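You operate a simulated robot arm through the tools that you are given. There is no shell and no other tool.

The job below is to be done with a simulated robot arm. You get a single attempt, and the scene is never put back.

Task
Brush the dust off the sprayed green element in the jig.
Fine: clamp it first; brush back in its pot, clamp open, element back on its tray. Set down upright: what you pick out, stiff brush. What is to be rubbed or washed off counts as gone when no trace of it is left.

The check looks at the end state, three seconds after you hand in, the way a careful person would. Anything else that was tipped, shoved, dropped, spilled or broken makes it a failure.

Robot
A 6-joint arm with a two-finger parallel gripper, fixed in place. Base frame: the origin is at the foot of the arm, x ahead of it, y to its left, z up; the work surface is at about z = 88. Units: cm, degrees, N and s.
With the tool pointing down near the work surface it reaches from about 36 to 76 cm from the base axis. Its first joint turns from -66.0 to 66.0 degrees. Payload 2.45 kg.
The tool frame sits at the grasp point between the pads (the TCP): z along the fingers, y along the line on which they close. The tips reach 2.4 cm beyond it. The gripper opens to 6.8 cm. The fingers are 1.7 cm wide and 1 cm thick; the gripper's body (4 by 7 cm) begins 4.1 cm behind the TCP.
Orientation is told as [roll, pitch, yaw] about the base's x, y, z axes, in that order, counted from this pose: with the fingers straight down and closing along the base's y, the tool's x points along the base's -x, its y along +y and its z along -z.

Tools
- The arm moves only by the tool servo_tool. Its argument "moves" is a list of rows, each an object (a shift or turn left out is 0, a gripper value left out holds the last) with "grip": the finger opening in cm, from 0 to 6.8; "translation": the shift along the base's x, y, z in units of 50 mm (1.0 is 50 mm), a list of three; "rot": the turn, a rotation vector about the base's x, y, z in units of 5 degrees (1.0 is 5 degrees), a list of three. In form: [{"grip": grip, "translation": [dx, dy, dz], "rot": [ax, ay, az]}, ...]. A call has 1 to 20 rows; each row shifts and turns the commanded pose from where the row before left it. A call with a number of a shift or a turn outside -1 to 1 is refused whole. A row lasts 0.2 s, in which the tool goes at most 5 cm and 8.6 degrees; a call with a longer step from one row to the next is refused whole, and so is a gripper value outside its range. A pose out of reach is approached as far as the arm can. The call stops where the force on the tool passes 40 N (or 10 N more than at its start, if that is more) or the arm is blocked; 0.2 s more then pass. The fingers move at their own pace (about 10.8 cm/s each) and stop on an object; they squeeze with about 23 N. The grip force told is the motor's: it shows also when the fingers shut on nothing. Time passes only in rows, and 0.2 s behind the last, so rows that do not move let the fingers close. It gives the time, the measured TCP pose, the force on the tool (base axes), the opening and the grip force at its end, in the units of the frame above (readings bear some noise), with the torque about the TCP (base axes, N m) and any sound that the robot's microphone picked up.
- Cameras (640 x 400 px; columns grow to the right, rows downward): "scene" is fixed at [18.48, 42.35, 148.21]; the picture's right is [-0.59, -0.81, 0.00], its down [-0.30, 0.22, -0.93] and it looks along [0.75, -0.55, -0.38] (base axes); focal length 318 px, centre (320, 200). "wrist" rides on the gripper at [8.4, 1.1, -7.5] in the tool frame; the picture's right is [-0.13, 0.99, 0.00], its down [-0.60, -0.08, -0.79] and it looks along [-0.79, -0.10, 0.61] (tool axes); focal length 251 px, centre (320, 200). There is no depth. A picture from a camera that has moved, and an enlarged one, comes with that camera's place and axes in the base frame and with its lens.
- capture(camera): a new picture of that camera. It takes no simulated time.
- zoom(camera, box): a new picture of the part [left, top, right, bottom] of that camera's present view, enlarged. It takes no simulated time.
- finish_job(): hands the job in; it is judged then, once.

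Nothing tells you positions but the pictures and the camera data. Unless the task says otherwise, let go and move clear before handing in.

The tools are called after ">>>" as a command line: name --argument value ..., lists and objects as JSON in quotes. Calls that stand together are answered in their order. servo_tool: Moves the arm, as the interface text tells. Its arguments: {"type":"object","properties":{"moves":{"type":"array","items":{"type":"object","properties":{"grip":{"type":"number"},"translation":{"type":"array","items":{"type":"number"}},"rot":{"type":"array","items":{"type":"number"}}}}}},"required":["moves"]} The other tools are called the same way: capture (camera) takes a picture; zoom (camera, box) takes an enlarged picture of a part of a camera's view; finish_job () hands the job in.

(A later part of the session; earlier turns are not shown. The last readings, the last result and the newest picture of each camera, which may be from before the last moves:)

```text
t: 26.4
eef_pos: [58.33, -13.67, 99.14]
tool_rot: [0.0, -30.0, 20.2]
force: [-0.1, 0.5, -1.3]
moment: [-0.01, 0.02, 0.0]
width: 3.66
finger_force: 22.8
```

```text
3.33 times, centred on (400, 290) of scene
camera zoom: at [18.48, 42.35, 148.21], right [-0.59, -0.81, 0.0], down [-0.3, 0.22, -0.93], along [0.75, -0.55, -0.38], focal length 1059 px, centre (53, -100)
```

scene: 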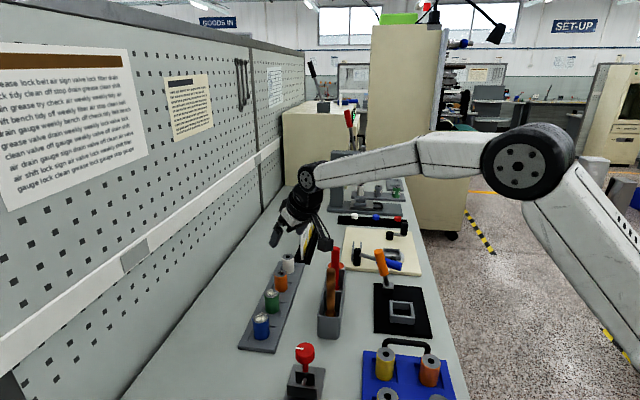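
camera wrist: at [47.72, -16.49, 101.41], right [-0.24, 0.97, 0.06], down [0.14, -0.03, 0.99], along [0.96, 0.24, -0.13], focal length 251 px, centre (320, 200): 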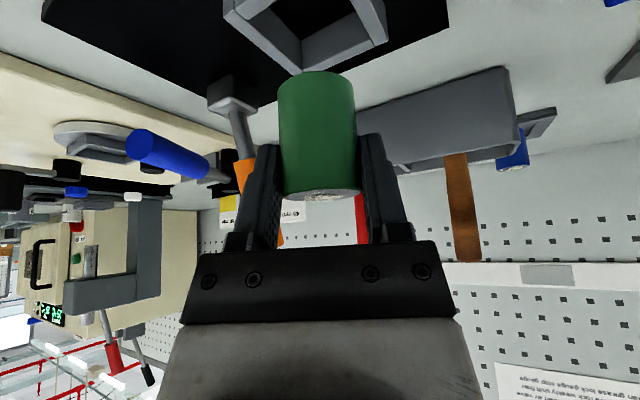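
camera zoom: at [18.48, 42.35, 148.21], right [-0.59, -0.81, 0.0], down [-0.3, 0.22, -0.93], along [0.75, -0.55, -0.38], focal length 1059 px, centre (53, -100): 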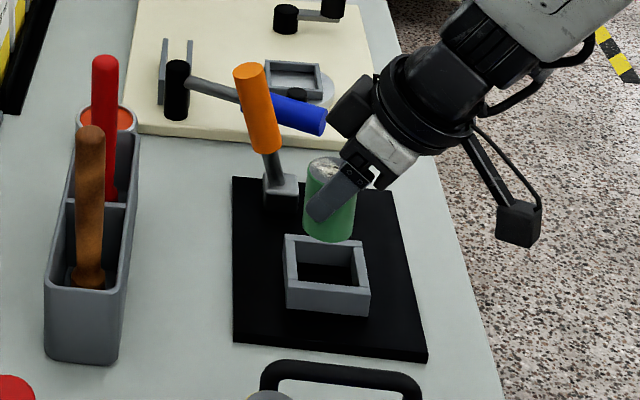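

The element hangs just above the jig. I'll lower to about 1 cm above the frame walls and check the alignment closely.

>>> servo_tool --moves '[{"translation": [0, 0, -0.15]}, {"translation": [0, 0, -0.2]}, {"translation": [0, 0, -0.1]}]'

>>> capture --camera "wrist"

>>> zoom --camera "scene" --box '[375, 265, 435, 325]'

>>> zoom --camera "wrist" --box '[200, 0, 440, 150]'

```text
t: 27.2
eef_pos: [58.3, -13.52, 96.97]
tool_rot: [0.0, -30.1, 20.1]
force: [0.1, -0.2, -0.8]
moment: [0.0, 0.0, -0.03]
width: 3.68
finger_force: 23.6
```

```text
taken
camera wrist: at [47.77, -16.44, 99.15], right [-0.24, 0.97, 0.06], down [0.14, -0.03, 0.99], along [0.96, 0.24, -0.13], focal length 251 px, centre (320, 200)
```

wrist: 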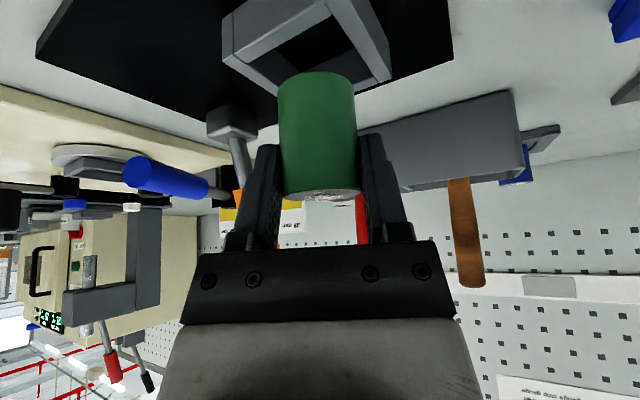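

```text
6.67 times, centred on (405, 295) of scene
camera zoom: at [18.48, 42.35, 148.21], right [-0.59, -0.81, 0.0], down [-0.3, 0.22, -0.93], along [0.75, -0.55, -0.38], focal length 2119 px, centre (-247, -433)
```

zoom: 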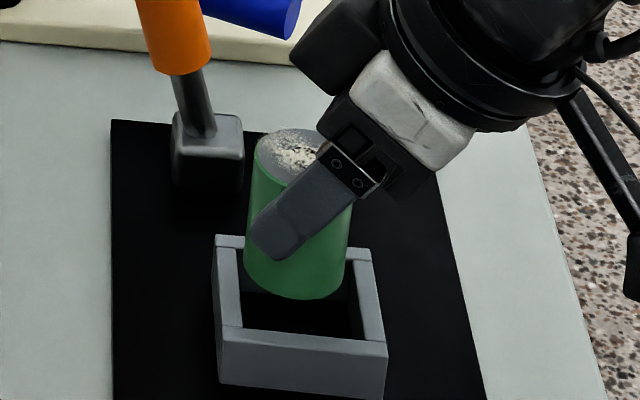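

```text
2.67 times, centred on (320, 75) of wrist
camera zoom: at [47.77, -16.44, 99.15], right [-0.24, 0.97, 0.06], down [0.14, -0.03, 0.99], along [0.96, 0.24, -0.13], focal length 670 px, centre (320, 533)
```

zoom: 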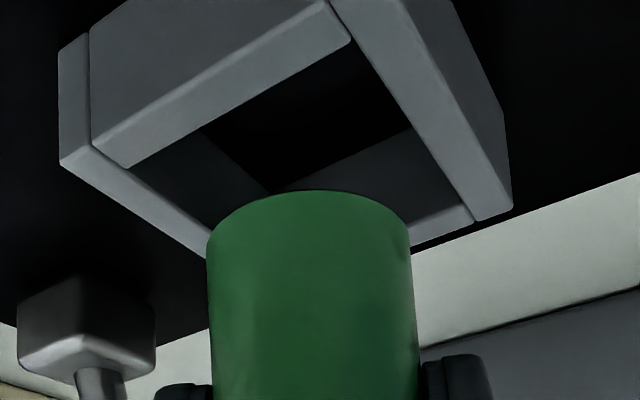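

The element is centred over the jig to within about 0.2 cm. I'll lower it slowly into the frame until the fingertips are just above the walls, watching the force.

>>> servo_tool --moves '[{"translation": [0, 0, -0.1]}, {"translation": [0, 0, -0.1]}, {"translation": [0, 0, -0.1]}, {"translation": [0, 0, -0.1]}, {"translation": [0, 0, -0.1]}]'

>>> capture --camera "wrist"

>>> zoom --camera "scene" --box '[375, 265, 435, 325]'

>>> zoom --camera "wrist" --box '[200, 50, 440, 200]'

```text
t: 28.4
eef_pos: [58.41, -13.73, 94.45]
tool_rot: [0.0, -30.1, 20.2]
force: [0.0, 0.0, 0.0]
moment: [0.0, -0.02, 0.0]
width: 3.68
finger_force: 22.7
```

```text
taken
camera wrist: at [47.78, -16.48, 96.7], right [-0.24, 0.97, 0.06], down [0.15, -0.03, 0.99], along [0.96, 0.24, -0.13], focal length 251 px, centre (320, 200)
```

wrist: 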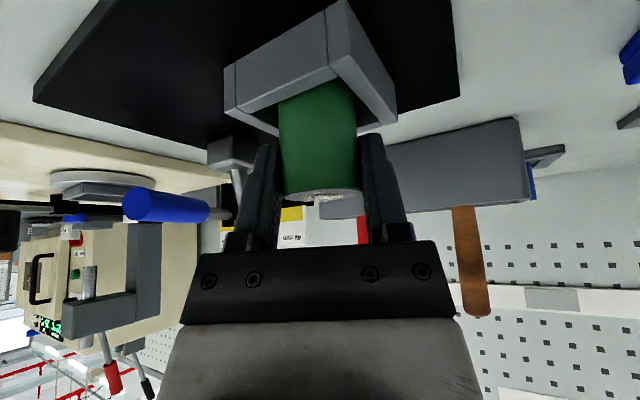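

```text
6.67 times, centred on (405, 295) of scene
camera zoom: at [18.48, 42.35, 148.21], right [-0.59, -0.81, 0.0], down [-0.3, 0.22, -0.93], along [0.75, -0.55, -0.38], focal length 2119 px, centre (-247, -433)
```

zoom: 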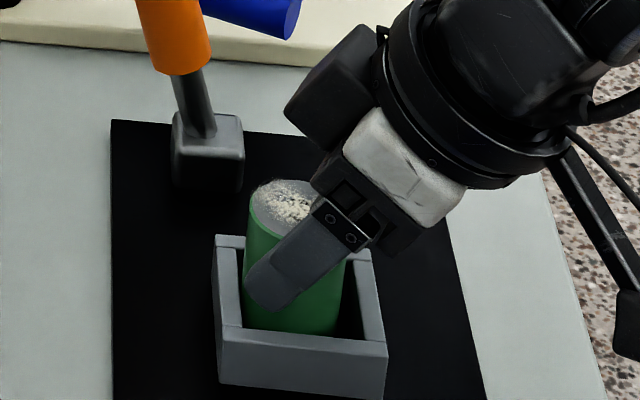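

```text
2.67 times, centred on (320, 125) of wrist
camera zoom: at [47.78, -16.48, 96.7], right [-0.24, 0.97, 0.06], down [0.15, -0.03, 0.99], along [0.96, 0.24, -0.13], focal length 670 px, centre (320, 400)
```

zoom: 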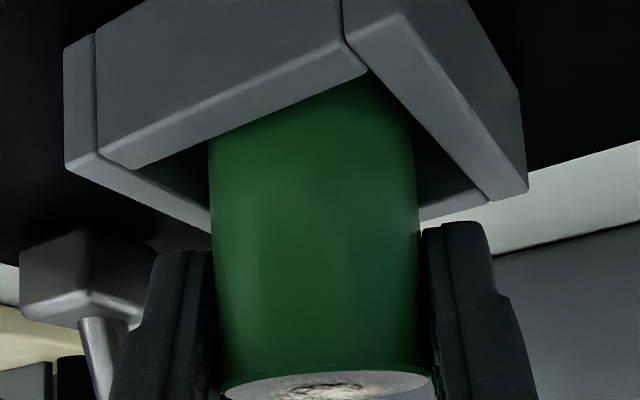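

The element is inside the frame with no contact force. I'll lower a final half centimetre and release so it settles inside the pocket.

>>> servo_tool --moves '[{"translation": [0, 0, -0.05]}, {"translation": [0, 0, -0.04]}, {"translation": [0, 0, 0]}, {"grip": 4.4}, {"grip": 4.4}, {"grip": 5.6}, {"grip": 5.6}]'

>>> capture --camera "wrist"

>>> zoom --camera "scene" --box '[375, 265, 435, 325]'

```text
t: 30.0
eef_pos: [58.36, -13.6, 93.86]
tool_rot: [0.0, -30.0, 20.2]
force: [0.2, 0.0, -0.2]
moment: [-0.03, 0.0, -0.02]
width: 5.61
finger_force: 0.0
```

```text
taken
camera wrist: at [47.74, -16.47, 96.2], right [-0.24, 0.97, 0.06], down [0.14, -0.03, 0.99], along [0.96, 0.24, -0.13], focal length 251 px, centre (320, 200)
```

wrist: 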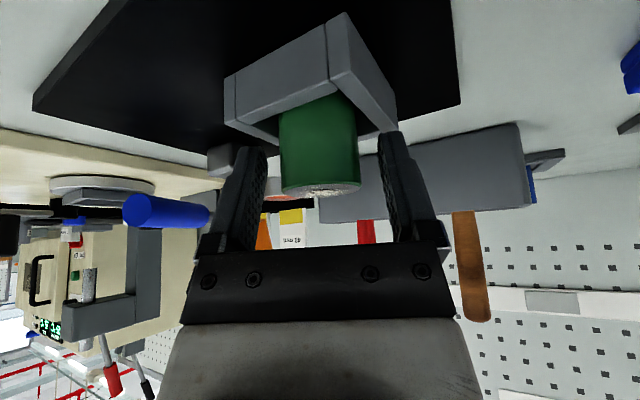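

```text
6.67 times, centred on (405, 295) of scene
camera zoom: at [18.48, 42.35, 148.21], right [-0.59, -0.81, 0.0], down [-0.3, 0.22, -0.93], along [0.75, -0.55, -0.38], focal length 2119 px, centre (-247, -433)
```

zoom: 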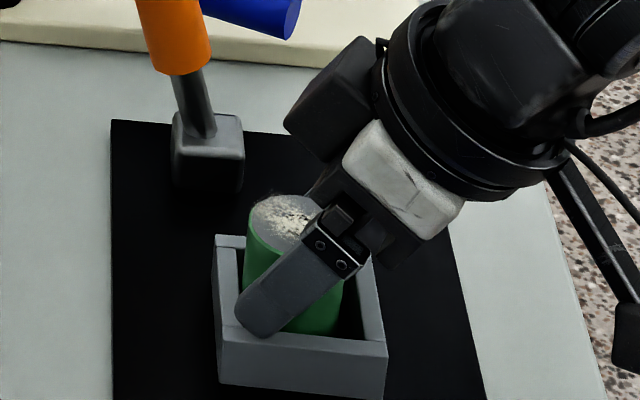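

The element has settled in the jig and its top is at about z = 94.2. I'll back straight up, return the tool to vertical, and turn it so the fingers close along the clamp lever's pivot axis, above the orange handle.

>>> servo_tool --moves '[{"translation": [0, 0, 0.3], "grip": 5.6}, {"translation": [0, 0, 0.6]}, {"translation": [0, 0, 0.7]}, {"translation": [0, 0, 0.7]}, {"translation": [0, 0, 0.7]}, {"translation": [0, 0, 0.3], "rot": [-0.342, 0.94, 0]}, {"translation": [0.2, 0, 0], "rot": [-0.342, 0.94, 0]}, {"translation": [0.2, 0, 0], "rot": [-0.342, 0.94, 0]}, {"translation": [0.3, 0, 0], "rot": [-0.342, 0.94, 0]}, {"translation": [0.3, -0.1, 0], "rot": [-0.342, 0.94, 0]}, {"translation": [0.3, -0.1, 0], "rot": [-0.342, 0.94, 0]}, {"translation": [0.3, -0.1, 0], "rot": [0, 0, 1]}, {"translation": [0.2, -0.1, 0], "rot": [0, 0, 1]}, {"translation": [0.2, -0.1, 0], "rot": [0, 0, 1]}, {"translation": [0.1, -0.04, 0], "rot": [0, 0, 1]}, {"rot": [0, 0, 1]}]'

>>> capture --camera "wrist"

>>> capture --camera "scene"

>>> zoom --camera "scene" --box '[360, 230, 450, 330]'

```text
t: 33.4
eef_pos: [68.81, -16.41, 110.4]
tool_rot: [0.0, 0.1, 45.3]
force: [0.1, 0.2, -0.1]
moment: [0.01, -0.02, 0.01]
width: 5.59
finger_force: 0.0
```

```text
taken
camera wrist: at [62.3, -21.64, 117.93], right [-0.61, 0.79, 0.0], down [0.48, 0.37, 0.79], along [0.63, 0.49, -0.61], focal length 251 px, centre (320, 200)
```

wrist: 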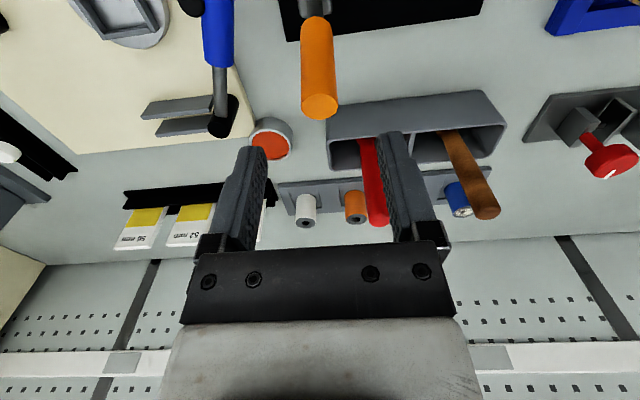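

```text
taken
```

scene: 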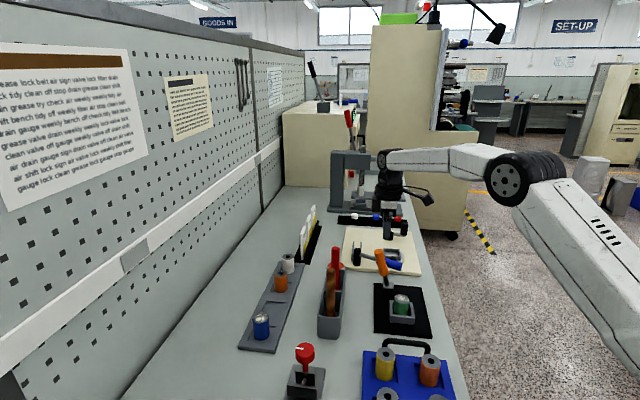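

```text
4.00 times, centred on (405, 280) of scene
camera zoom: at [18.48, 42.35, 148.21], right [-0.59, -0.81, 0.0], down [-0.3, 0.22, -0.93], along [0.75, -0.55, -0.38], focal length 1271 px, centre (-20, -120)
```

zoom: 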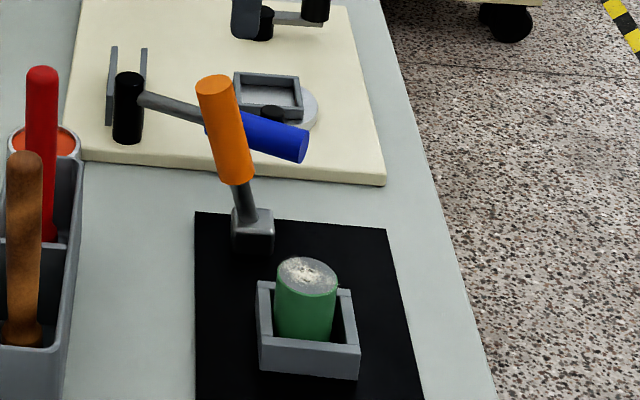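

The element stands upright in the jig. The orange handle's top is at about (70.2, -15.6, 101.5). I'll lower the open fingers around the handle.

>>> servo_tool --moves '[{"translation": [0.17, 0.02, -0.2]}, {"translation": [0, 0, -0.5]}, {"translation": [0, 0, -0.5]}, {"translation": [0, 0, -0.5]}, {"translation": [0, 0, -0.4]}, {"translation": [0, 0, -0.2]}]'

>>> capture --camera "wrist"

>>> zoom --camera "scene" --box '[340, 210, 450, 330]'

```text
t: 34.8
eef_pos: [69.81, -16.24, 99.34]
tool_rot: [-0.3, -0.2, 45.2]
force: [-9.5, 6.6, 23.1]
moment: [-0.13, -0.45, 0.05]
width: 5.61
finger_force: 0.1
```

```text
taken
camera wrist: at [63.2, -21.44, 106.8], right [-0.61, 0.79, 0.0], down [0.48, 0.37, 0.8], along [0.63, 0.49, -0.61], focal length 251 px, centre (320, 200)
```

wrist: 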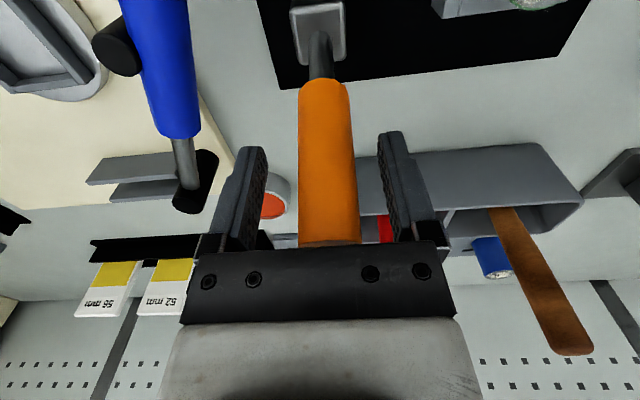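

```text
3.33 times, centred on (395, 270) of scene
camera zoom: at [18.39, 42.38, 148.21], right [-0.59, -0.81, 0.0], down [-0.3, 0.22, -0.93], along [0.75, -0.55, -0.38], focal length 1059 px, centre (70, -33)
```

zoom: 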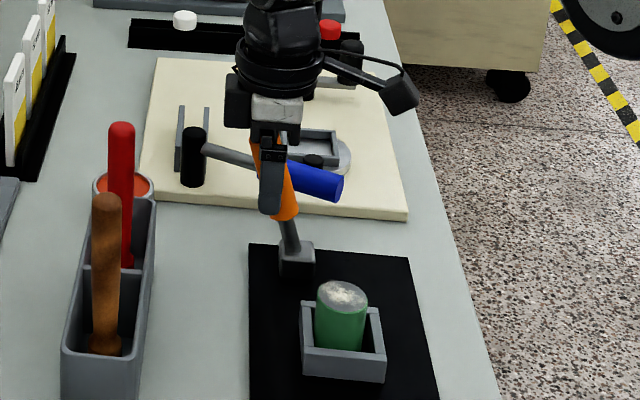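

The palm is touching the top of the handle (23 N), so the handle is a bit taller than I judged. I'll back up about 1 cm to take the load off and check.

>>> servo_tool --moves '[{"translation": [0, 0, 0.2]}, {"translation": [0, 0, 0.04]}]'

>>> capture --camera "wrist"

>>> capture --camera "scene"

>>> zoom --camera "scene" --box '[340, 210, 450, 330]'

```text
t: 35.4
eef_pos: [69.63, -16.28, 100.07]
tool_rot: [0.1, -0.1, 45.1]
force: [0.4, 1.2, 0.4]
moment: [0.01, 0.02, 0.01]
width: 5.6
finger_force: 0.0
```

```text
taken
camera wrist: at [63.02, -21.49, 107.52], right [-0.61, 0.79, 0.0], down [0.48, 0.37, 0.79], along [0.63, 0.49, -0.61], focal length 251 px, centre (320, 200)
```

wrist: 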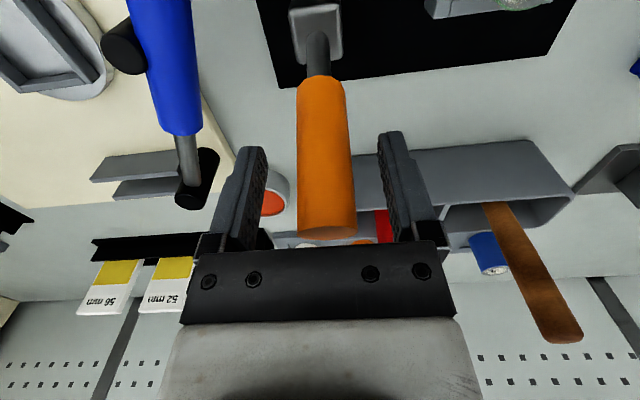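

```text
taken
```

scene: 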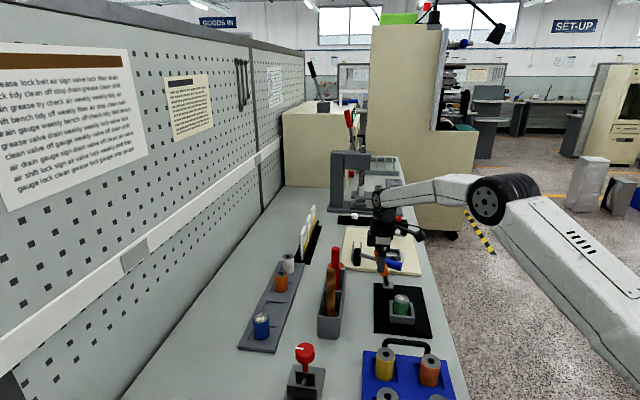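

```text
3.33 times, centred on (395, 270) of scene
camera zoom: at [18.48, 42.35, 148.21], right [-0.59, -0.81, 0.0], down [-0.3, 0.22, -0.93], along [0.75, -0.55, -0.38], focal length 1059 px, centre (70, -33)
```

zoom: 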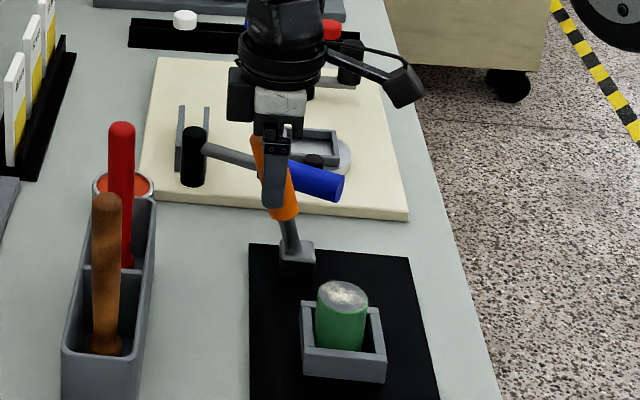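

The load is gone and the handle sits centred between the fingers. I'll close on it gently and check the reading.

>>> servo_tool --moves '[{"grip": 3.0}, {"grip": 2.0}, {"grip": 1.2}, {"grip": 1.2}, {"grip": 1.2}]'

>>> capture --camera "wrist"

```text
t: 36.6
eef_pos: [69.42, -16.27, 99.9]
tool_rot: [0.3, 0.1, 45.2]
force: [-23.4, 16.8, 0.7]
moment: [-0.44, -0.6, 0.36]
width: 2.55
finger_force: 41.0
```

```text
taken
camera wrist: at [62.95, -21.34, 107.57], right [-0.61, 0.79, 0.01], down [0.49, 0.37, 0.79], along [0.62, 0.49, -0.61], focal length 251 px, centre (320, 200)
```

wrist: 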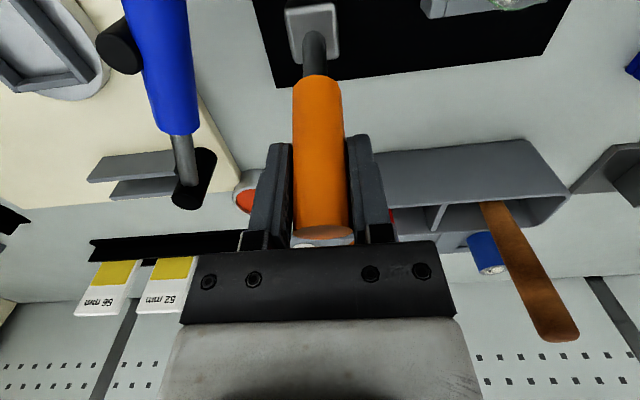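

The grip pulls sideways along the pivot axis (about 29 N), so I'm a little off-centre. I'll shift slightly toward the jig to relieve it.

>>> servo_tool --moves '[{"translation": [-0.03, 0.03, 0]}, {"translation": [-0.02, 0.02, 0]}, {"translation": [0, 0, 0]}]'

```text
t: 37.4
eef_pos: [69.39, -16.07, 100.16]
tool_rot: [-0.1, -0.1, 45.1]
force: [3.5, -2.3, -12.9]
moment: [0.39, -0.17, -0.31]
width: 2.59
finger_force: 41.2
```

The sideways load is relieved. Now I'll swing the lever slowly along its arc, back over the vertical and away from the wall, and watch the force and sounds.

>>> servo_tool --moves '[{"translation": [-0.06, -0.06, 0.01]}, {"translation": [-0.063, -0.066, 0.02]}, {"translation": [-0.058, -0.06, 0.011]}, {"translation": [-0.058, -0.06, 0.011]}]'

>>> zoom --camera "scene" --box '[340, 210, 450, 330]'

```text
t: 38.4
eef_pos: [68.35, -17.3, 100.62]
tool_rot: [-0.3, -0.2, 45.2]
force: [20.7, -1.6, -3.4]
moment: [1.5, -0.11, -0.31]
width: 2.59
finger_force: 41.1
```

```text
3.33 times, centred on (395, 270) of scene
camera zoom: at [18.55, 42.34, 148.21], right [-0.59, -0.81, 0.0], down [-0.3, 0.22, -0.93], along [0.75, -0.55, -0.38], focal length 1059 px, centre (70, -33)
```

zoom: 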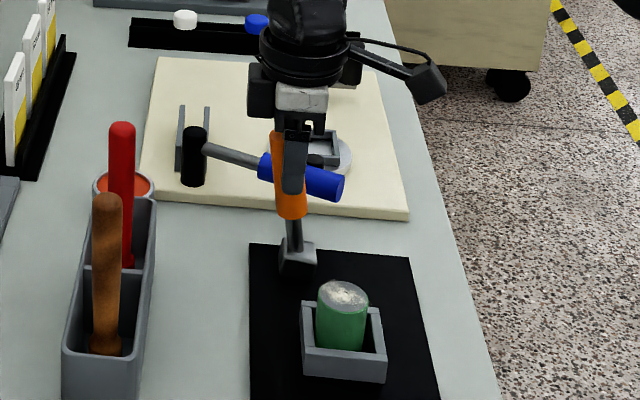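

The lever moves freely and is now near upright. I'll continue in small steps, trimming the sideways load as I go.

>>> servo_tool --moves '[{"translation": [-0.03, -0.07, 0.006]}, {"translation": [-0.05, -0.07, 0.0]}, {"translation": [-0.056, -0.06, 0.0]}, {"translation": [-0.056, -0.06, -0.004]}]'

>>> zoom --camera "scene" --box '[340, 210, 450, 330]'

```text
t: 39.4
eef_pos: [67.27, -18.37, 100.5]
tool_rot: [-0.1, -0.1, 45.2]
force: [7.6, 7.5, 13.2]
moment: [0.97, -0.65, -0.08]
width: 2.56
finger_force: 40.9
```

```text
3.33 times, centred on (395, 270) of scene
camera zoom: at [18.47, 42.38, 148.2], right [-0.59, -0.81, 0.0], down [-0.3, 0.22, -0.93], along [0.75, -0.55, -0.38], focal length 1059 px, centre (70, -33)
```

zoom: 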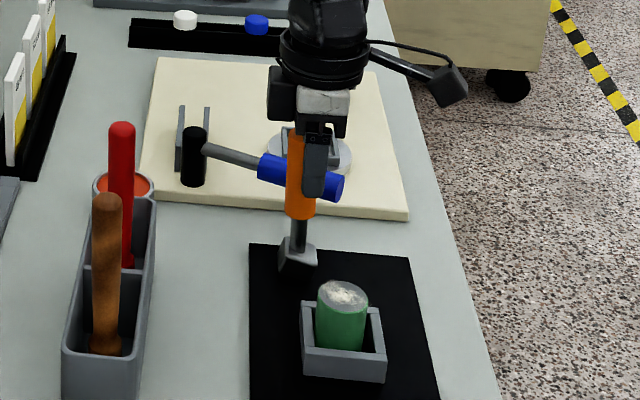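

The lever is now upright and still moving easily. I'm continuing past vertical.

>>> servo_tool --moves '[{"translation": [-0.058, -0.059, -0.02]}, {"translation": [-0.058, -0.059, -0.015]}, {"translation": [-0.058, -0.059, -0.016]}, {"translation": [-0.058, -0.059, -0.018]}, {"translation": [-0.058, -0.059, -0.022]}, {"translation": [-0.058, -0.059, -0.025]}]'

>>> zoom --camera "scene" --box '[340, 210, 450, 330]'

```text
t: 40.8
eef_pos: [65.32, -20.32, 99.67]
tool_rot: [0.2, 0.2, 45.1]
force: [-15.2, 17.6, 12.9]
moment: [0.02, -0.86, 0.2]
width: 2.39
finger_force: 39.6
```

```text
3.33 times, centred on (395, 270) of scene
camera zoom: at [18.4, 42.42, 148.2], right [-0.59, -0.81, 0.0], down [-0.3, 0.22, -0.93], along [0.75, -0.55, -0.38], focal length 1059 px, centre (70, -33)
```

zoom: 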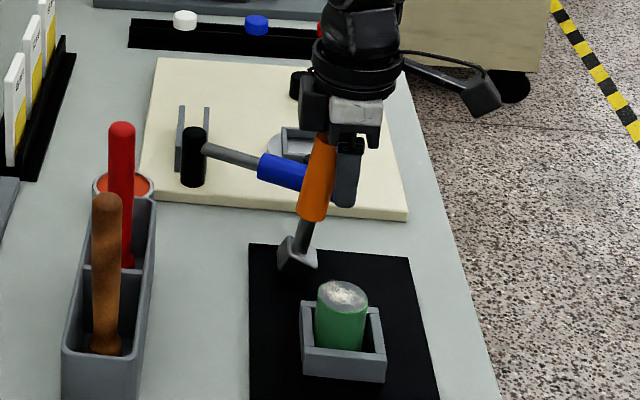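

The grey block at the lever's foot seems to tilt with the lever, so I need a closer look before going on.

>>> zoom --camera "scene" --box '[410, 265, 450, 305]'

>>> zoom --camera "scene" --box '[365, 240, 415, 310]'

>>> capture --camera "wrist"

>>> zoom --camera "wrist" --box '[220, 0, 420, 140]'

```text
10.00 times, centred on (430, 285) of scene
camera zoom: at [18.4, 42.42, 148.2], right [-0.59, -0.81, 0.0], down [-0.3, 0.22, -0.93], along [0.75, -0.55, -0.38], focal length 3178 px, centre (-780, -650)
```

zoom: 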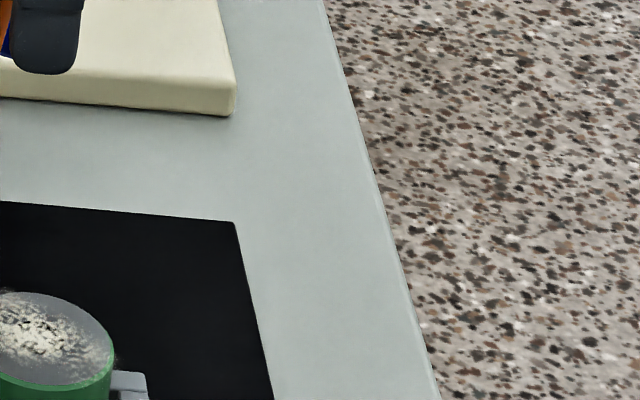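

```text
5.71 times, centred on (390, 275) of scene
camera zoom: at [18.4, 42.42, 148.2], right [-0.59, -0.81, 0.0], down [-0.3, 0.22, -0.93], along [0.75, -0.55, -0.38], focal length 1816 px, centre (-80, -229)
```

zoom: 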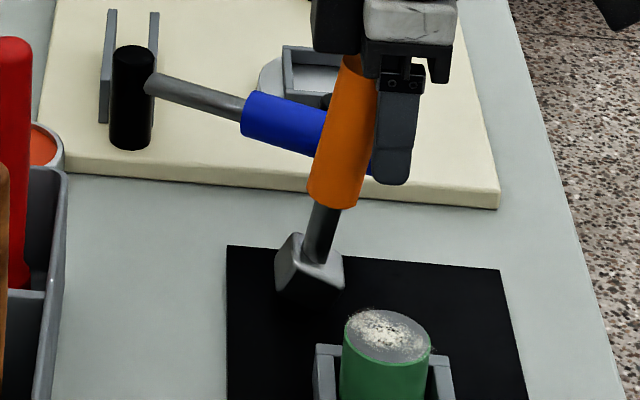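

```text
taken
camera wrist: at [58.77, -25.51, 107.27], right [-0.61, 0.79, 0.01], down [0.49, 0.37, 0.79], along [0.62, 0.49, -0.61], focal length 251 px, centre (320, 200)
```

wrist: 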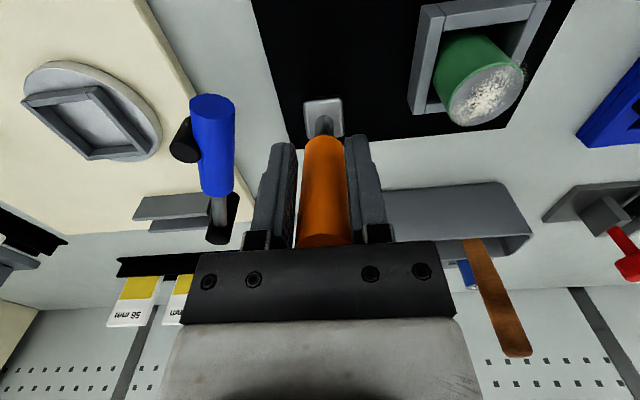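

```text
2.86 times, centred on (320, 70) of wrist
camera zoom: at [58.77, -25.51, 107.27], right [-0.61, 0.79, 0.01], down [0.49, 0.37, 0.79], along [0.62, 0.49, -0.61], focal length 718 px, centre (320, 571)
```

zoom: 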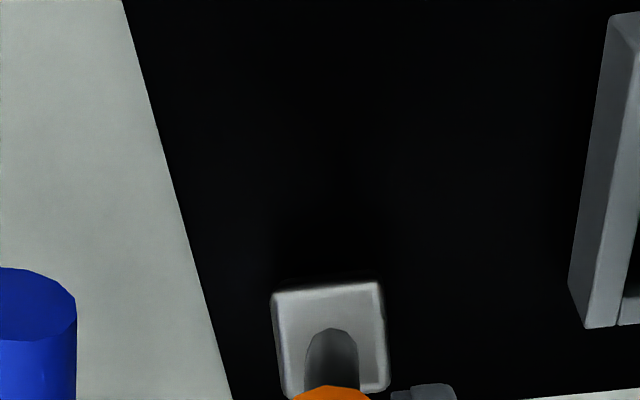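

The block and handle turn together about a fixed hinge, since the forces are those of a hinged part and not a loose one. I'll trim the sideways and upward load and keep swinging toward the end stop.

>>> servo_tool --moves '[{"translation": [-0.021, 0.021, -0.02]}, {"translation": [-0.053, -0.054, -0.033]}, {"translation": [-0.053, -0.054, -0.033]}, {"translation": [-0.051, -0.052, -0.039]}, {"translation": [-0.051, -0.052, -0.039]}]'

>>> zoom --camera "scene" --box '[365, 230, 435, 330]'

```text
t: 41.8
eef_pos: [64.92, -20.79, 99.64]
tool_rot: [-0.3, -0.2, 45.2]
force: [-5.0, 4.1, 12.7]
moment: [0.05, -0.39, 0.18]
width: 0.01
finger_force: 23.7
stopped in row 4: the force on the tool passed its limit at 42 N (the readings are from after the stop); the commanded pose is now the measured one
```

```text
4.00 times, centred on (400, 280) of scene
camera zoom: at [18.45, 42.37, 148.21], right [-0.59, -0.81, 0.0], down [-0.3, 0.22, -0.93], along [0.75, -0.55, -0.38], focal length 1271 px, centre (0, -120)
```

zoom: 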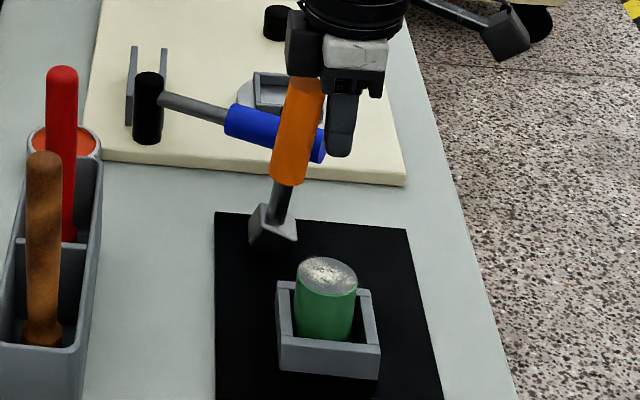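

The handle slipped from the fingers when resistance rose to about 42 N; the lever stayed where it was, leaning a bit the other way. I'll rise clear and look at where the lever stands now.

>>> servo_tool --moves '[{"translation": [-0.02, -0.02, 0.2]}, {"translation": [0, 0, 0.5]}, {"translation": [0, 0, 0.7]}, {"translation": [0, 0, 0.7]}]'

>>> capture --camera "wrist"

>>> zoom --camera "scene" --box '[360, 230, 430, 320]'

>>> zoom --camera "wrist" --box '[240, 0, 440, 140]'

```text
t: 42.8
eef_pos: [64.93, -21.01, 109.93]
tool_rot: [0.0, -0.1, 45.1]
force: [-0.7, 0.9, -0.3]
moment: [-0.01, 0.0, -0.02]
width: 1.16
finger_force: 0.1
```

```text
taken
camera wrist: at [58.27, -26.26, 117.49], right [-0.61, 0.79, 0.0], down [0.48, 0.37, 0.79], along [0.63, 0.49, -0.61], focal length 251 px, centre (320, 200)
```

wrist: 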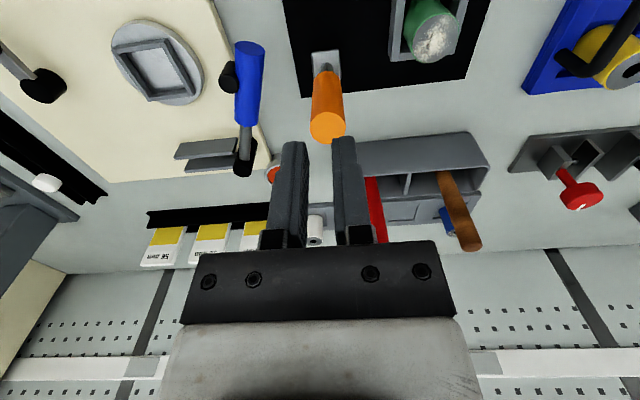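

```text
4.44 times, centred on (395, 275) of scene
camera zoom: at [18.48, 42.35, 148.21], right [-0.59, -0.81, 0.0], down [-0.3, 0.22, -0.93], along [0.75, -0.55, -0.38], focal length 1412 px, centre (-13, -133)
```

zoom: 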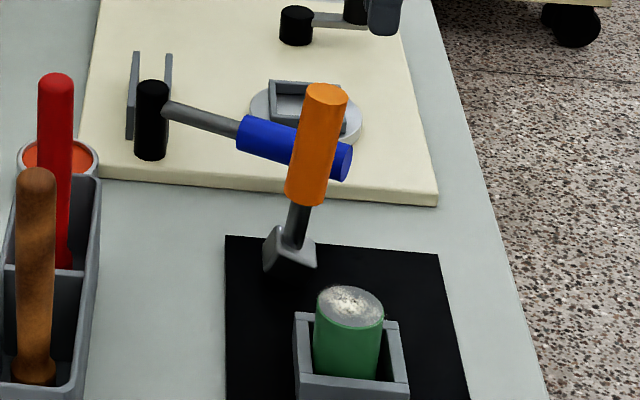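

```text
2.86 times, centred on (340, 70) of wrist
camera zoom: at [58.27, -26.26, 117.49], right [-0.61, 0.79, 0.0], down [0.48, 0.37, 0.79], along [0.63, 0.49, -0.61], focal length 718 px, centre (263, 571)
```

zoom: 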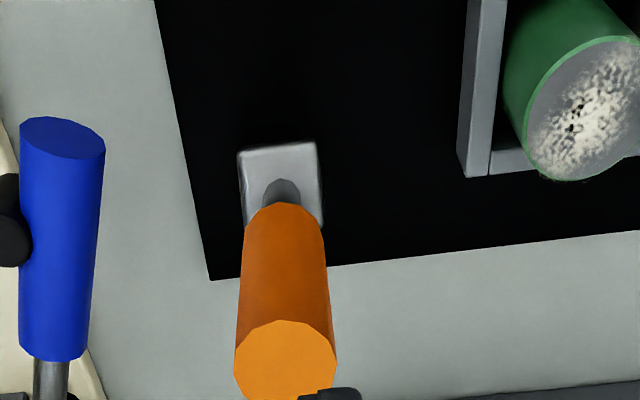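

The lever has turned about 24° from where it started; its handle top is now at about (66.8, -19.0, 102.5). To see whether this is the end stop, I'll push the handle with closed fingers from the wall side.

>>> servo_tool --moves '[{"translation": [0.3, 0.34, 0], "grip": 0}, {"translation": [0.4, 0.45, 0]}, {"translation": [0.3, 0.35, 0]}, {"translation": [0, 0, -0.5]}, {"translation": [0, 0, -0.6]}, {"translation": [0, 0, -0.5]}, {"translation": [0, 0, -0.25]}]'

>>> capture --camera "wrist"

>>> zoom --camera "scene" --box '[360, 230, 430, 320]'

```text
t: 44.0
eef_pos: [69.89, -15.61, 105.97]
tool_rot: [-0.7, -0.7, 45.2]
force: [0.1, -0.8, 7.0]
moment: [0.03, -0.02, 0.03]
width: 0.02
finger_force: 22.8
stopped in row 6: the force on the tool passed its limit at 65 N (the readings are from after the stop); the commanded pose is now the measured one
```

```text
taken
camera wrist: at [63.24, -20.75, 113.29], right [-0.61, 0.79, -0.01], down [0.47, 0.37, 0.8], along [0.64, 0.49, -0.6], focal length 251 px, centre (320, 200)
```

wrist: 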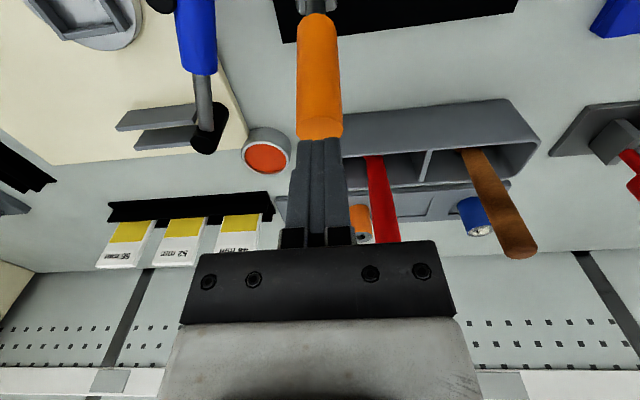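

```text
4.44 times, centred on (395, 275) of scene
camera zoom: at [18.46, 42.35, 148.21], right [-0.59, -0.81, 0.0], down [-0.3, 0.22, -0.93], along [0.75, -0.55, -0.38], focal length 1412 px, centre (-13, -133)
```

zoom: 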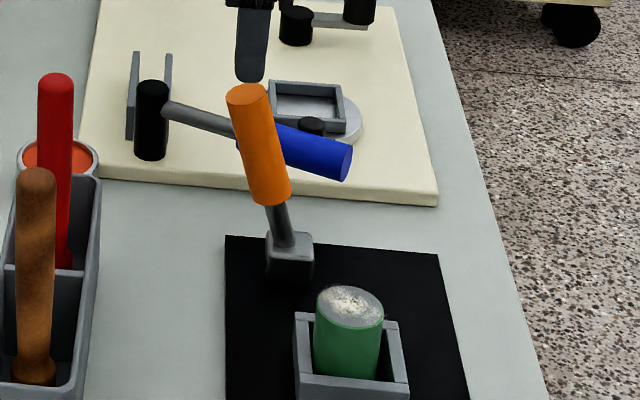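

The lever has returned by itself to its starting lean, so it has a spring or over-centre action and must be pushed further past the middle. I'll place the closed fingers on the wall side of the handle to push it over along its arc.

>>> servo_tool --moves '[{"translation": [0, 0, 0.3], "grip": 0}, {"translation": [0.3, 0.25, 0.1]}, {"translation": [0.25, 0.25, 0]}, {"translation": [0, 0, 0]}]'

>>> capture --camera "wrist"

>>> zoom --camera "scene" --box '[350, 210, 430, 320]'

```text
t: 45.0
eef_pos: [72.61, -13.07, 107.7]
tool_rot: [-0.4, -0.5, 45.1]
force: [-0.6, 0.0, 0.0]
moment: [0.0, -0.05, 0.01]
width: 0.0
finger_force: 22.9
```

```text
taken
camera wrist: at [65.92, -18.16, 115.19], right [-0.61, 0.79, -0.01], down [0.47, 0.37, 0.8], along [0.63, 0.49, -0.6], focal length 251 px, centre (320, 200)
```

wrist: 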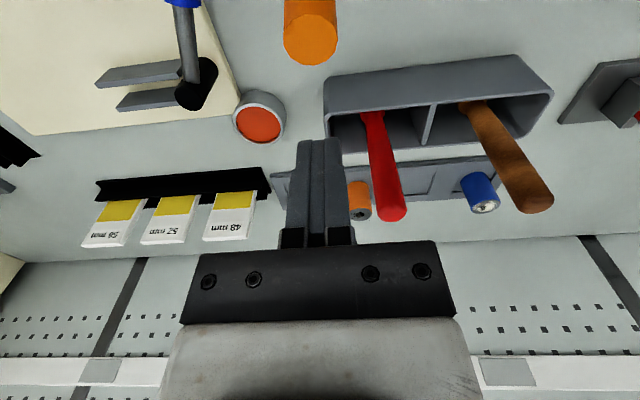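

```text
3.64 times, centred on (390, 265) of scene
camera zoom: at [18.48, 42.35, 148.21], right [-0.59, -0.81, 0.0], down [-0.3, 0.22, -0.93], along [0.75, -0.55, -0.38], focal length 1156 px, centre (66, -36)
```

zoom: 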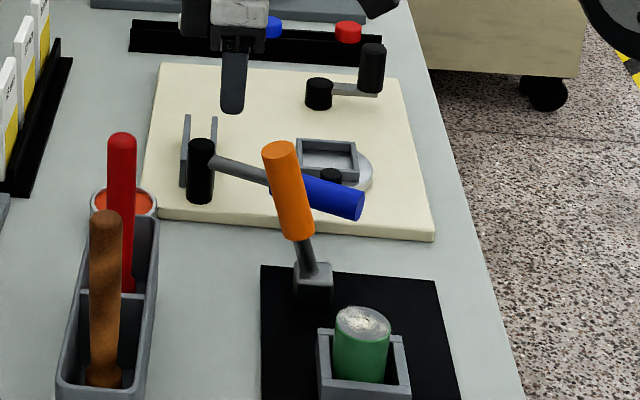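

The lever is back at its starting lean and my closed fingers are behind it. I'll lower alongside the handle and then push it over.

>>> servo_tool --moves '[{"translation": [0, 0, -0.5]}, {"translation": [0, 0, -0.5]}, {"translation": [0, 0, -0.34]}, {"translation": [0, 0, 0]}]'

>>> zoom --camera "scene" --box '[350, 210, 430, 320]'

>>> capture --camera "wrist"

```text
t: 46.0
eef_pos: [72.54, -12.94, 101.03]
tool_rot: [-0.6, -0.6, 45.2]
force: [0.2, -0.7, -0.5]
moment: [0.01, 0.01, 0.02]
width: 0.0
finger_force: 23.2
```

```text
3.64 times, centred on (390, 265) of scene
camera zoom: at [18.48, 42.35, 148.21], right [-0.59, -0.81, 0.0], down [-0.3, 0.22, -0.93], along [0.75, -0.55, -0.38], focal length 1156 px, centre (66, -36)
```

zoom: 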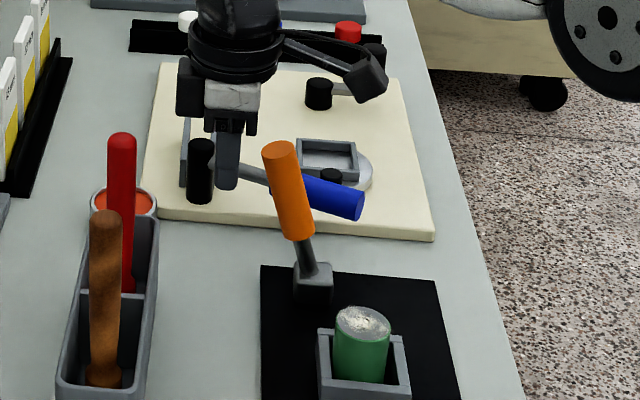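

```text
taken
camera wrist: at [66.03, -18.1, 108.51], right [-0.61, 0.79, -0.01], down [0.47, 0.37, 0.8], along [0.63, 0.49, -0.6], focal length 251 px, centre (320, 200)
```

wrist: 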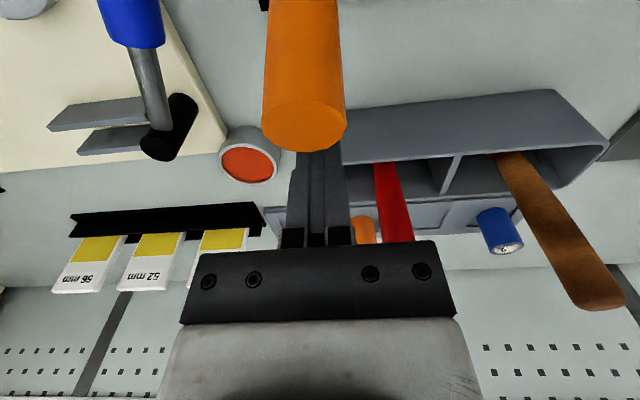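

The fingers are directly behind the handle. I'm pushing it toward upright now, in small steps.

>>> servo_tool --moves '[{"translation": [-0.035, -0.105, 0]}, {"translation": [-0.07, -0.0715, 0]}, {"translation": [-0.07, -0.0715, 0]}, {"translation": [-0.07, -0.0715, 0]}, {"translation": [-0.07, -0.0715, 0]}, {"translation": [-0.07, -0.0715, 0]}, {"translation": [-0.07, -0.0715, 0]}, {"translation": [-0.07, -0.0715, 0]}, {"translation": [-0.07, -0.0715, 0]}]'

>>> zoom --camera "scene" --box '[350, 210, 430, 320]'

```text
t: 48.0
eef_pos: [69.77, -16.41, 100.94]
tool_rot: [-0.5, -0.4, 45.3]
force: [0.0, 2.0, 0.2]
moment: [-0.03, 0.06, -0.01]
width: 0.01
finger_force: 23.4
```

```text
3.64 times, centred on (390, 265) of scene
camera zoom: at [18.48, 42.35, 148.21], right [-0.59, -0.81, 0.0], down [-0.3, 0.22, -0.93], along [0.75, -0.55, -0.38], focal length 1156 px, centre (66, -36)
```

zoom: 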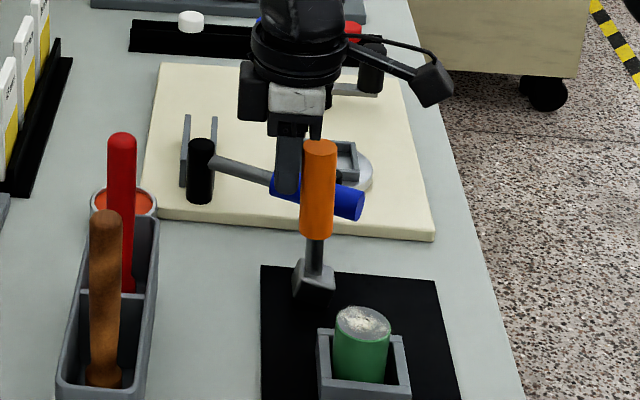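

The lever moves with almost no force and is upright now. I'll push on past vertical.

>>> servo_tool --moves '[{"translation": [-0.0634, -0.0648, -0.01]}, {"translation": [-0.0634, -0.0648, -0.01]}, {"translation": [-0.0634, -0.0648, -0.01]}, {"translation": [-0.0634, -0.0648, -0.01]}, {"translation": [-0.0634, -0.0648, -0.01]}, {"translation": [-0.0634, -0.0648, -0.01]}, {"translation": [-0.061, -0.0623, -0.021]}, {"translation": [-0.061, -0.0623, -0.021]}, {"translation": [-0.061, -0.0623, -0.021]}]'

>>> zoom --camera "scene" --box '[350, 210, 430, 320]'

```text
t: 50.0
eef_pos: [66.76, -19.25, 100.52]
tool_rot: [-0.4, -0.5, 45.2]
force: [-0.1, -0.3, 0.5]
moment: [0.04, -0.01, 0.04]
width: 0.01
finger_force: 23.1
```

```text
3.64 times, centred on (390, 265) of scene
camera zoom: at [18.48, 42.35, 148.21], right [-0.59, -0.81, 0.0], down [-0.3, 0.22, -0.93], along [0.75, -0.55, -0.38], focal length 1156 px, centre (66, -36)
```

zoom: 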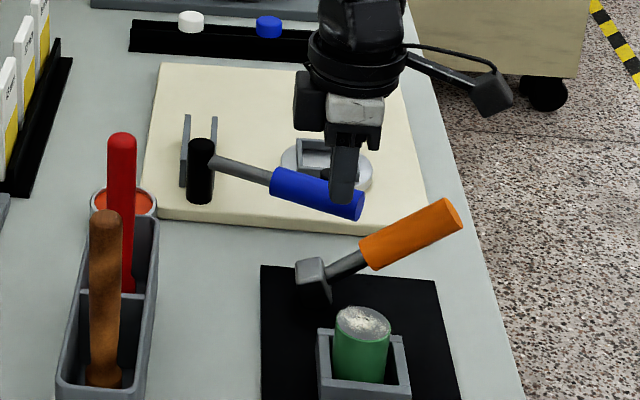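

The lever has flipped over to the far side and lies there at about 55-60°, which should be the closed position. I'll rise and inspect the clamp and the element.

>>> servo_tool --moves '[{"translation": [0, 0, 0.4]}, {"translation": [0, 0, 0.7]}, {"translation": [-0.3, 0.2, 0.7]}, {"translation": [-0.3, 0.2, 0.3]}]'

>>> capture --camera "wrist"

>>> zoom --camera "scene" --box '[370, 250, 440, 330]'

>>> zoom --camera "wrist" --box '[240, 0, 480, 150]'

```text
t: 51.0
eef_pos: [63.68, -17.25, 110.85]
tool_rot: [-0.4, -0.5, 45.3]
force: [0.3, -0.7, -0.2]
moment: [-0.04, 0.0, 0.01]
width: 0.0
finger_force: 22.6
```

```text
taken
camera wrist: at [57.07, -22.61, 118.32], right [-0.61, 0.79, -0.01], down [0.47, 0.37, 0.8], along [0.63, 0.49, -0.6], focal length 251 px, centre (320, 200)
```

wrist: 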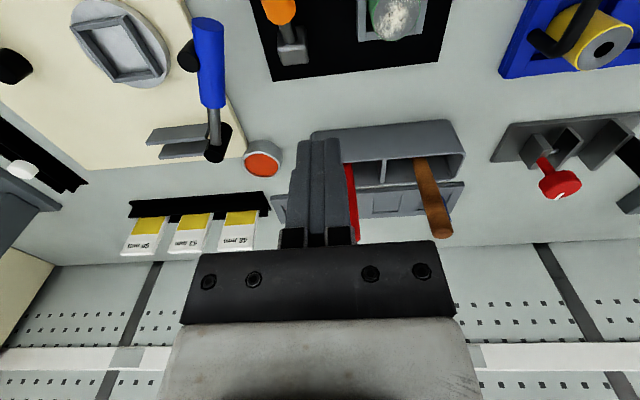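

```text
5.00 times, centred on (405, 290) of scene
camera zoom: at [18.48, 42.35, 148.21], right [-0.59, -0.81, 0.0], down [-0.3, 0.22, -0.93], along [0.75, -0.55, -0.38], focal length 1589 px, centre (-105, -250)
```

zoom: 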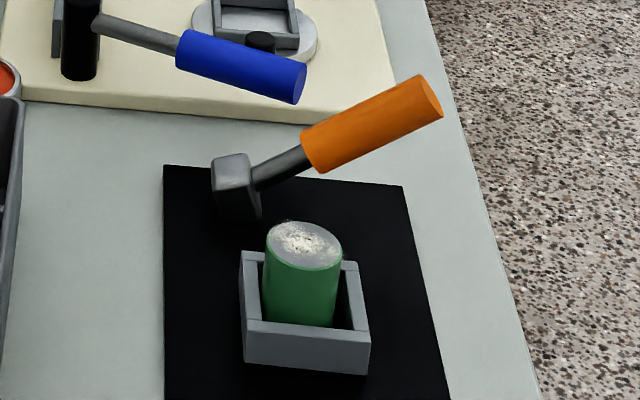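

```text
2.67 times, centred on (360, 75) of wrist
camera zoom: at [57.07, -22.61, 118.32], right [-0.61, 0.79, -0.01], down [0.47, 0.37, 0.8], along [0.63, 0.49, -0.6], focal length 670 px, centre (213, 533)
```

zoom: 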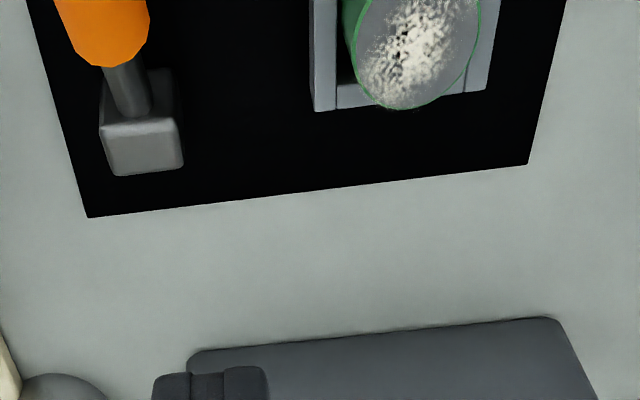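

The lever now lies about 52° over to the far side and the element is unmoved. I'll press lightly on the handle from above to confirm it is at its end stop.

>>> servo_tool --moves '[{"translation": [-0.1, -0.45, -0.2]}, {"translation": [-0.15, -0.5, -0.3]}, {"translation": [-0.13, -0.42, -0.5]}, {"translation": [0, 0, -0.4]}, {"translation": [0, 0, -0.1]}, {"translation": [0, 0, -0.1]}, {"translation": [0, 0, -0.05]}, {"translation": [0, 0, -0.05]}, {"translation": [0, 0, -0.05]}]'

>>> zoom --camera "scene" --box '[370, 240, 450, 330]'

>>> capture --camera "wrist"

```text
t: 53.0
eef_pos: [61.96, -24.05, 102.09]
tool_rot: [-0.4, -0.5, 45.2]
force: [0.1, -0.5, 0.7]
moment: [0.04, -0.02, -0.04]
width: 0.0
finger_force: 22.7
```

```text
4.44 times, centred on (410, 285) of scene
camera zoom: at [18.48, 42.35, 148.21], right [-0.59, -0.81, 0.0], down [-0.3, 0.22, -0.93], along [0.75, -0.55, -0.38], focal length 1412 px, centre (-80, -178)
```

zoom: 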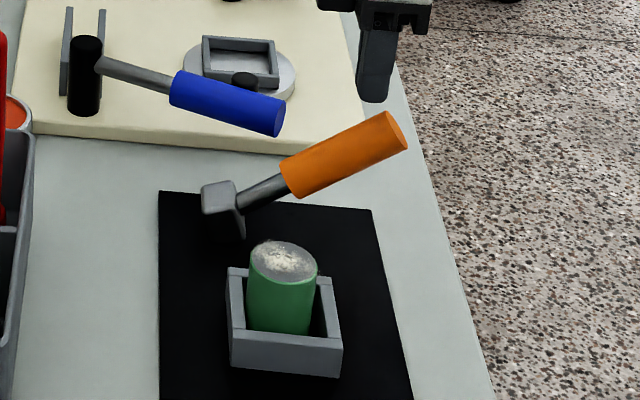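

```text
taken
camera wrist: at [55.28, -29.36, 109.56], right [-0.61, 0.79, -0.01], down [0.47, 0.37, 0.8], along [0.63, 0.49, -0.6], focal length 251 px, centre (320, 200)
```

wrist: 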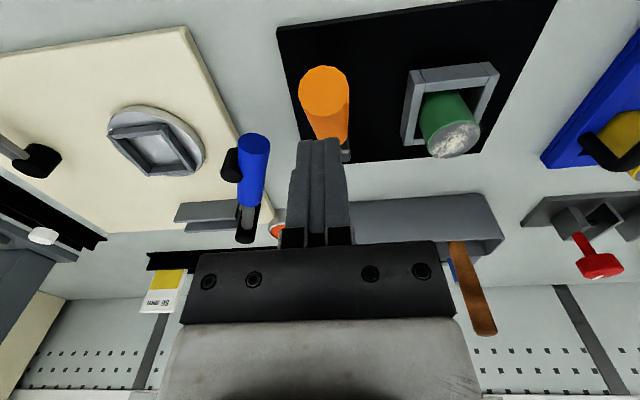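

I'm still about 1.5 cm above the handle. I'll go down slowly until I feel contact.

>>> servo_tool --moves '[{"translation": [0, 0, -0.1]}, {"translation": [0, 0, -0.1]}, {"translation": [0, 0, -0.05]}, {"translation": [0, 0, -0.05]}, {"translation": [0, 0, -0.04]}]'

```text
t: 54.2
eef_pos: [62.05, -24.16, 100.76]
tool_rot: [-1.0, -0.7, 45.3]
force: [5.9, 5.5, 23.4]
moment: [0.04, 0.04, 0.0]
width: 0.0
finger_force: 22.6
```

The lever does not give at 23 N, so it is at its hard stop and the clamp is closed. Next I'll rise, open the gripper and go above the wooden brush to line up with it.

>>> servo_tool --moves '[{"translation": [0, 0, 0.4]}, {"translation": [0, 0, 0.8]}, {"translation": [0, 0.2, 0.8], "rot": [-0.014, 0.127, 0]}, {"translation": [0.1, 0.6, 0.4], "grip": 5.0}, {"translation": [0.15, 0.8, 0]}, {"translation": [0.15, 0.8, 0]}, {"translation": [0.2, 0.8, 0]}, {"translation": [0.2, 0.8, 0]}, {"translation": [0.2, 0.8, 0]}, {"translation": [0.11, 0.6, 0]}]'

>>> capture --camera "wrist"

>>> zoom --camera "scene" --box '[280, 200, 440, 340]'

```text
t: 56.4
eef_pos: [67.36, 3.46, 112.47]
tool_rot: [0.0, 0.0, 45.2]
force: [0.6, 0.1, -0.2]
moment: [-0.01, 0.01, -0.02]
width: 4.97
finger_force: 0.0
```

```text
taken
camera wrist: at [60.79, -1.87, 119.98], right [-0.61, 0.79, 0.0], down [0.48, 0.37, 0.79], along [0.63, 0.48, -0.61], focal length 251 px, centre (320, 200)
```

wrist: 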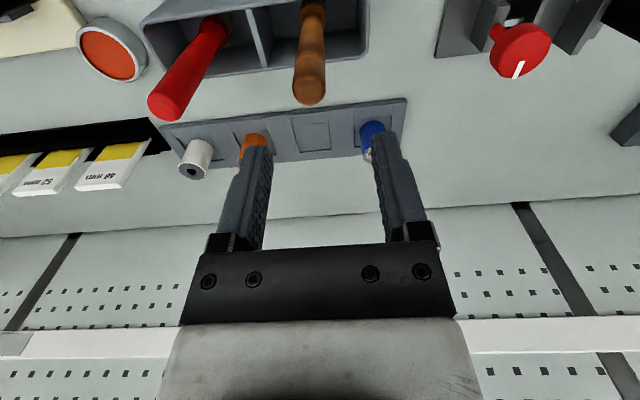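

```text
2.86 times, centred on (360, 270) of scene
camera zoom: at [18.48, 42.35, 148.21], right [-0.59, -0.81, 0.0], down [-0.3, 0.22, -0.93], along [0.75, -0.55, -0.38], focal length 908 px, centre (206, 0)
```

zoom: 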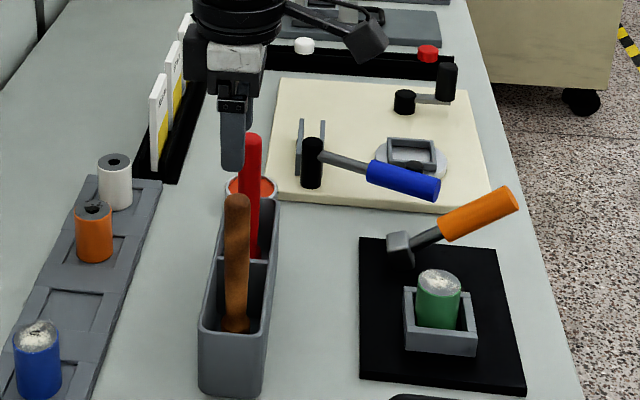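

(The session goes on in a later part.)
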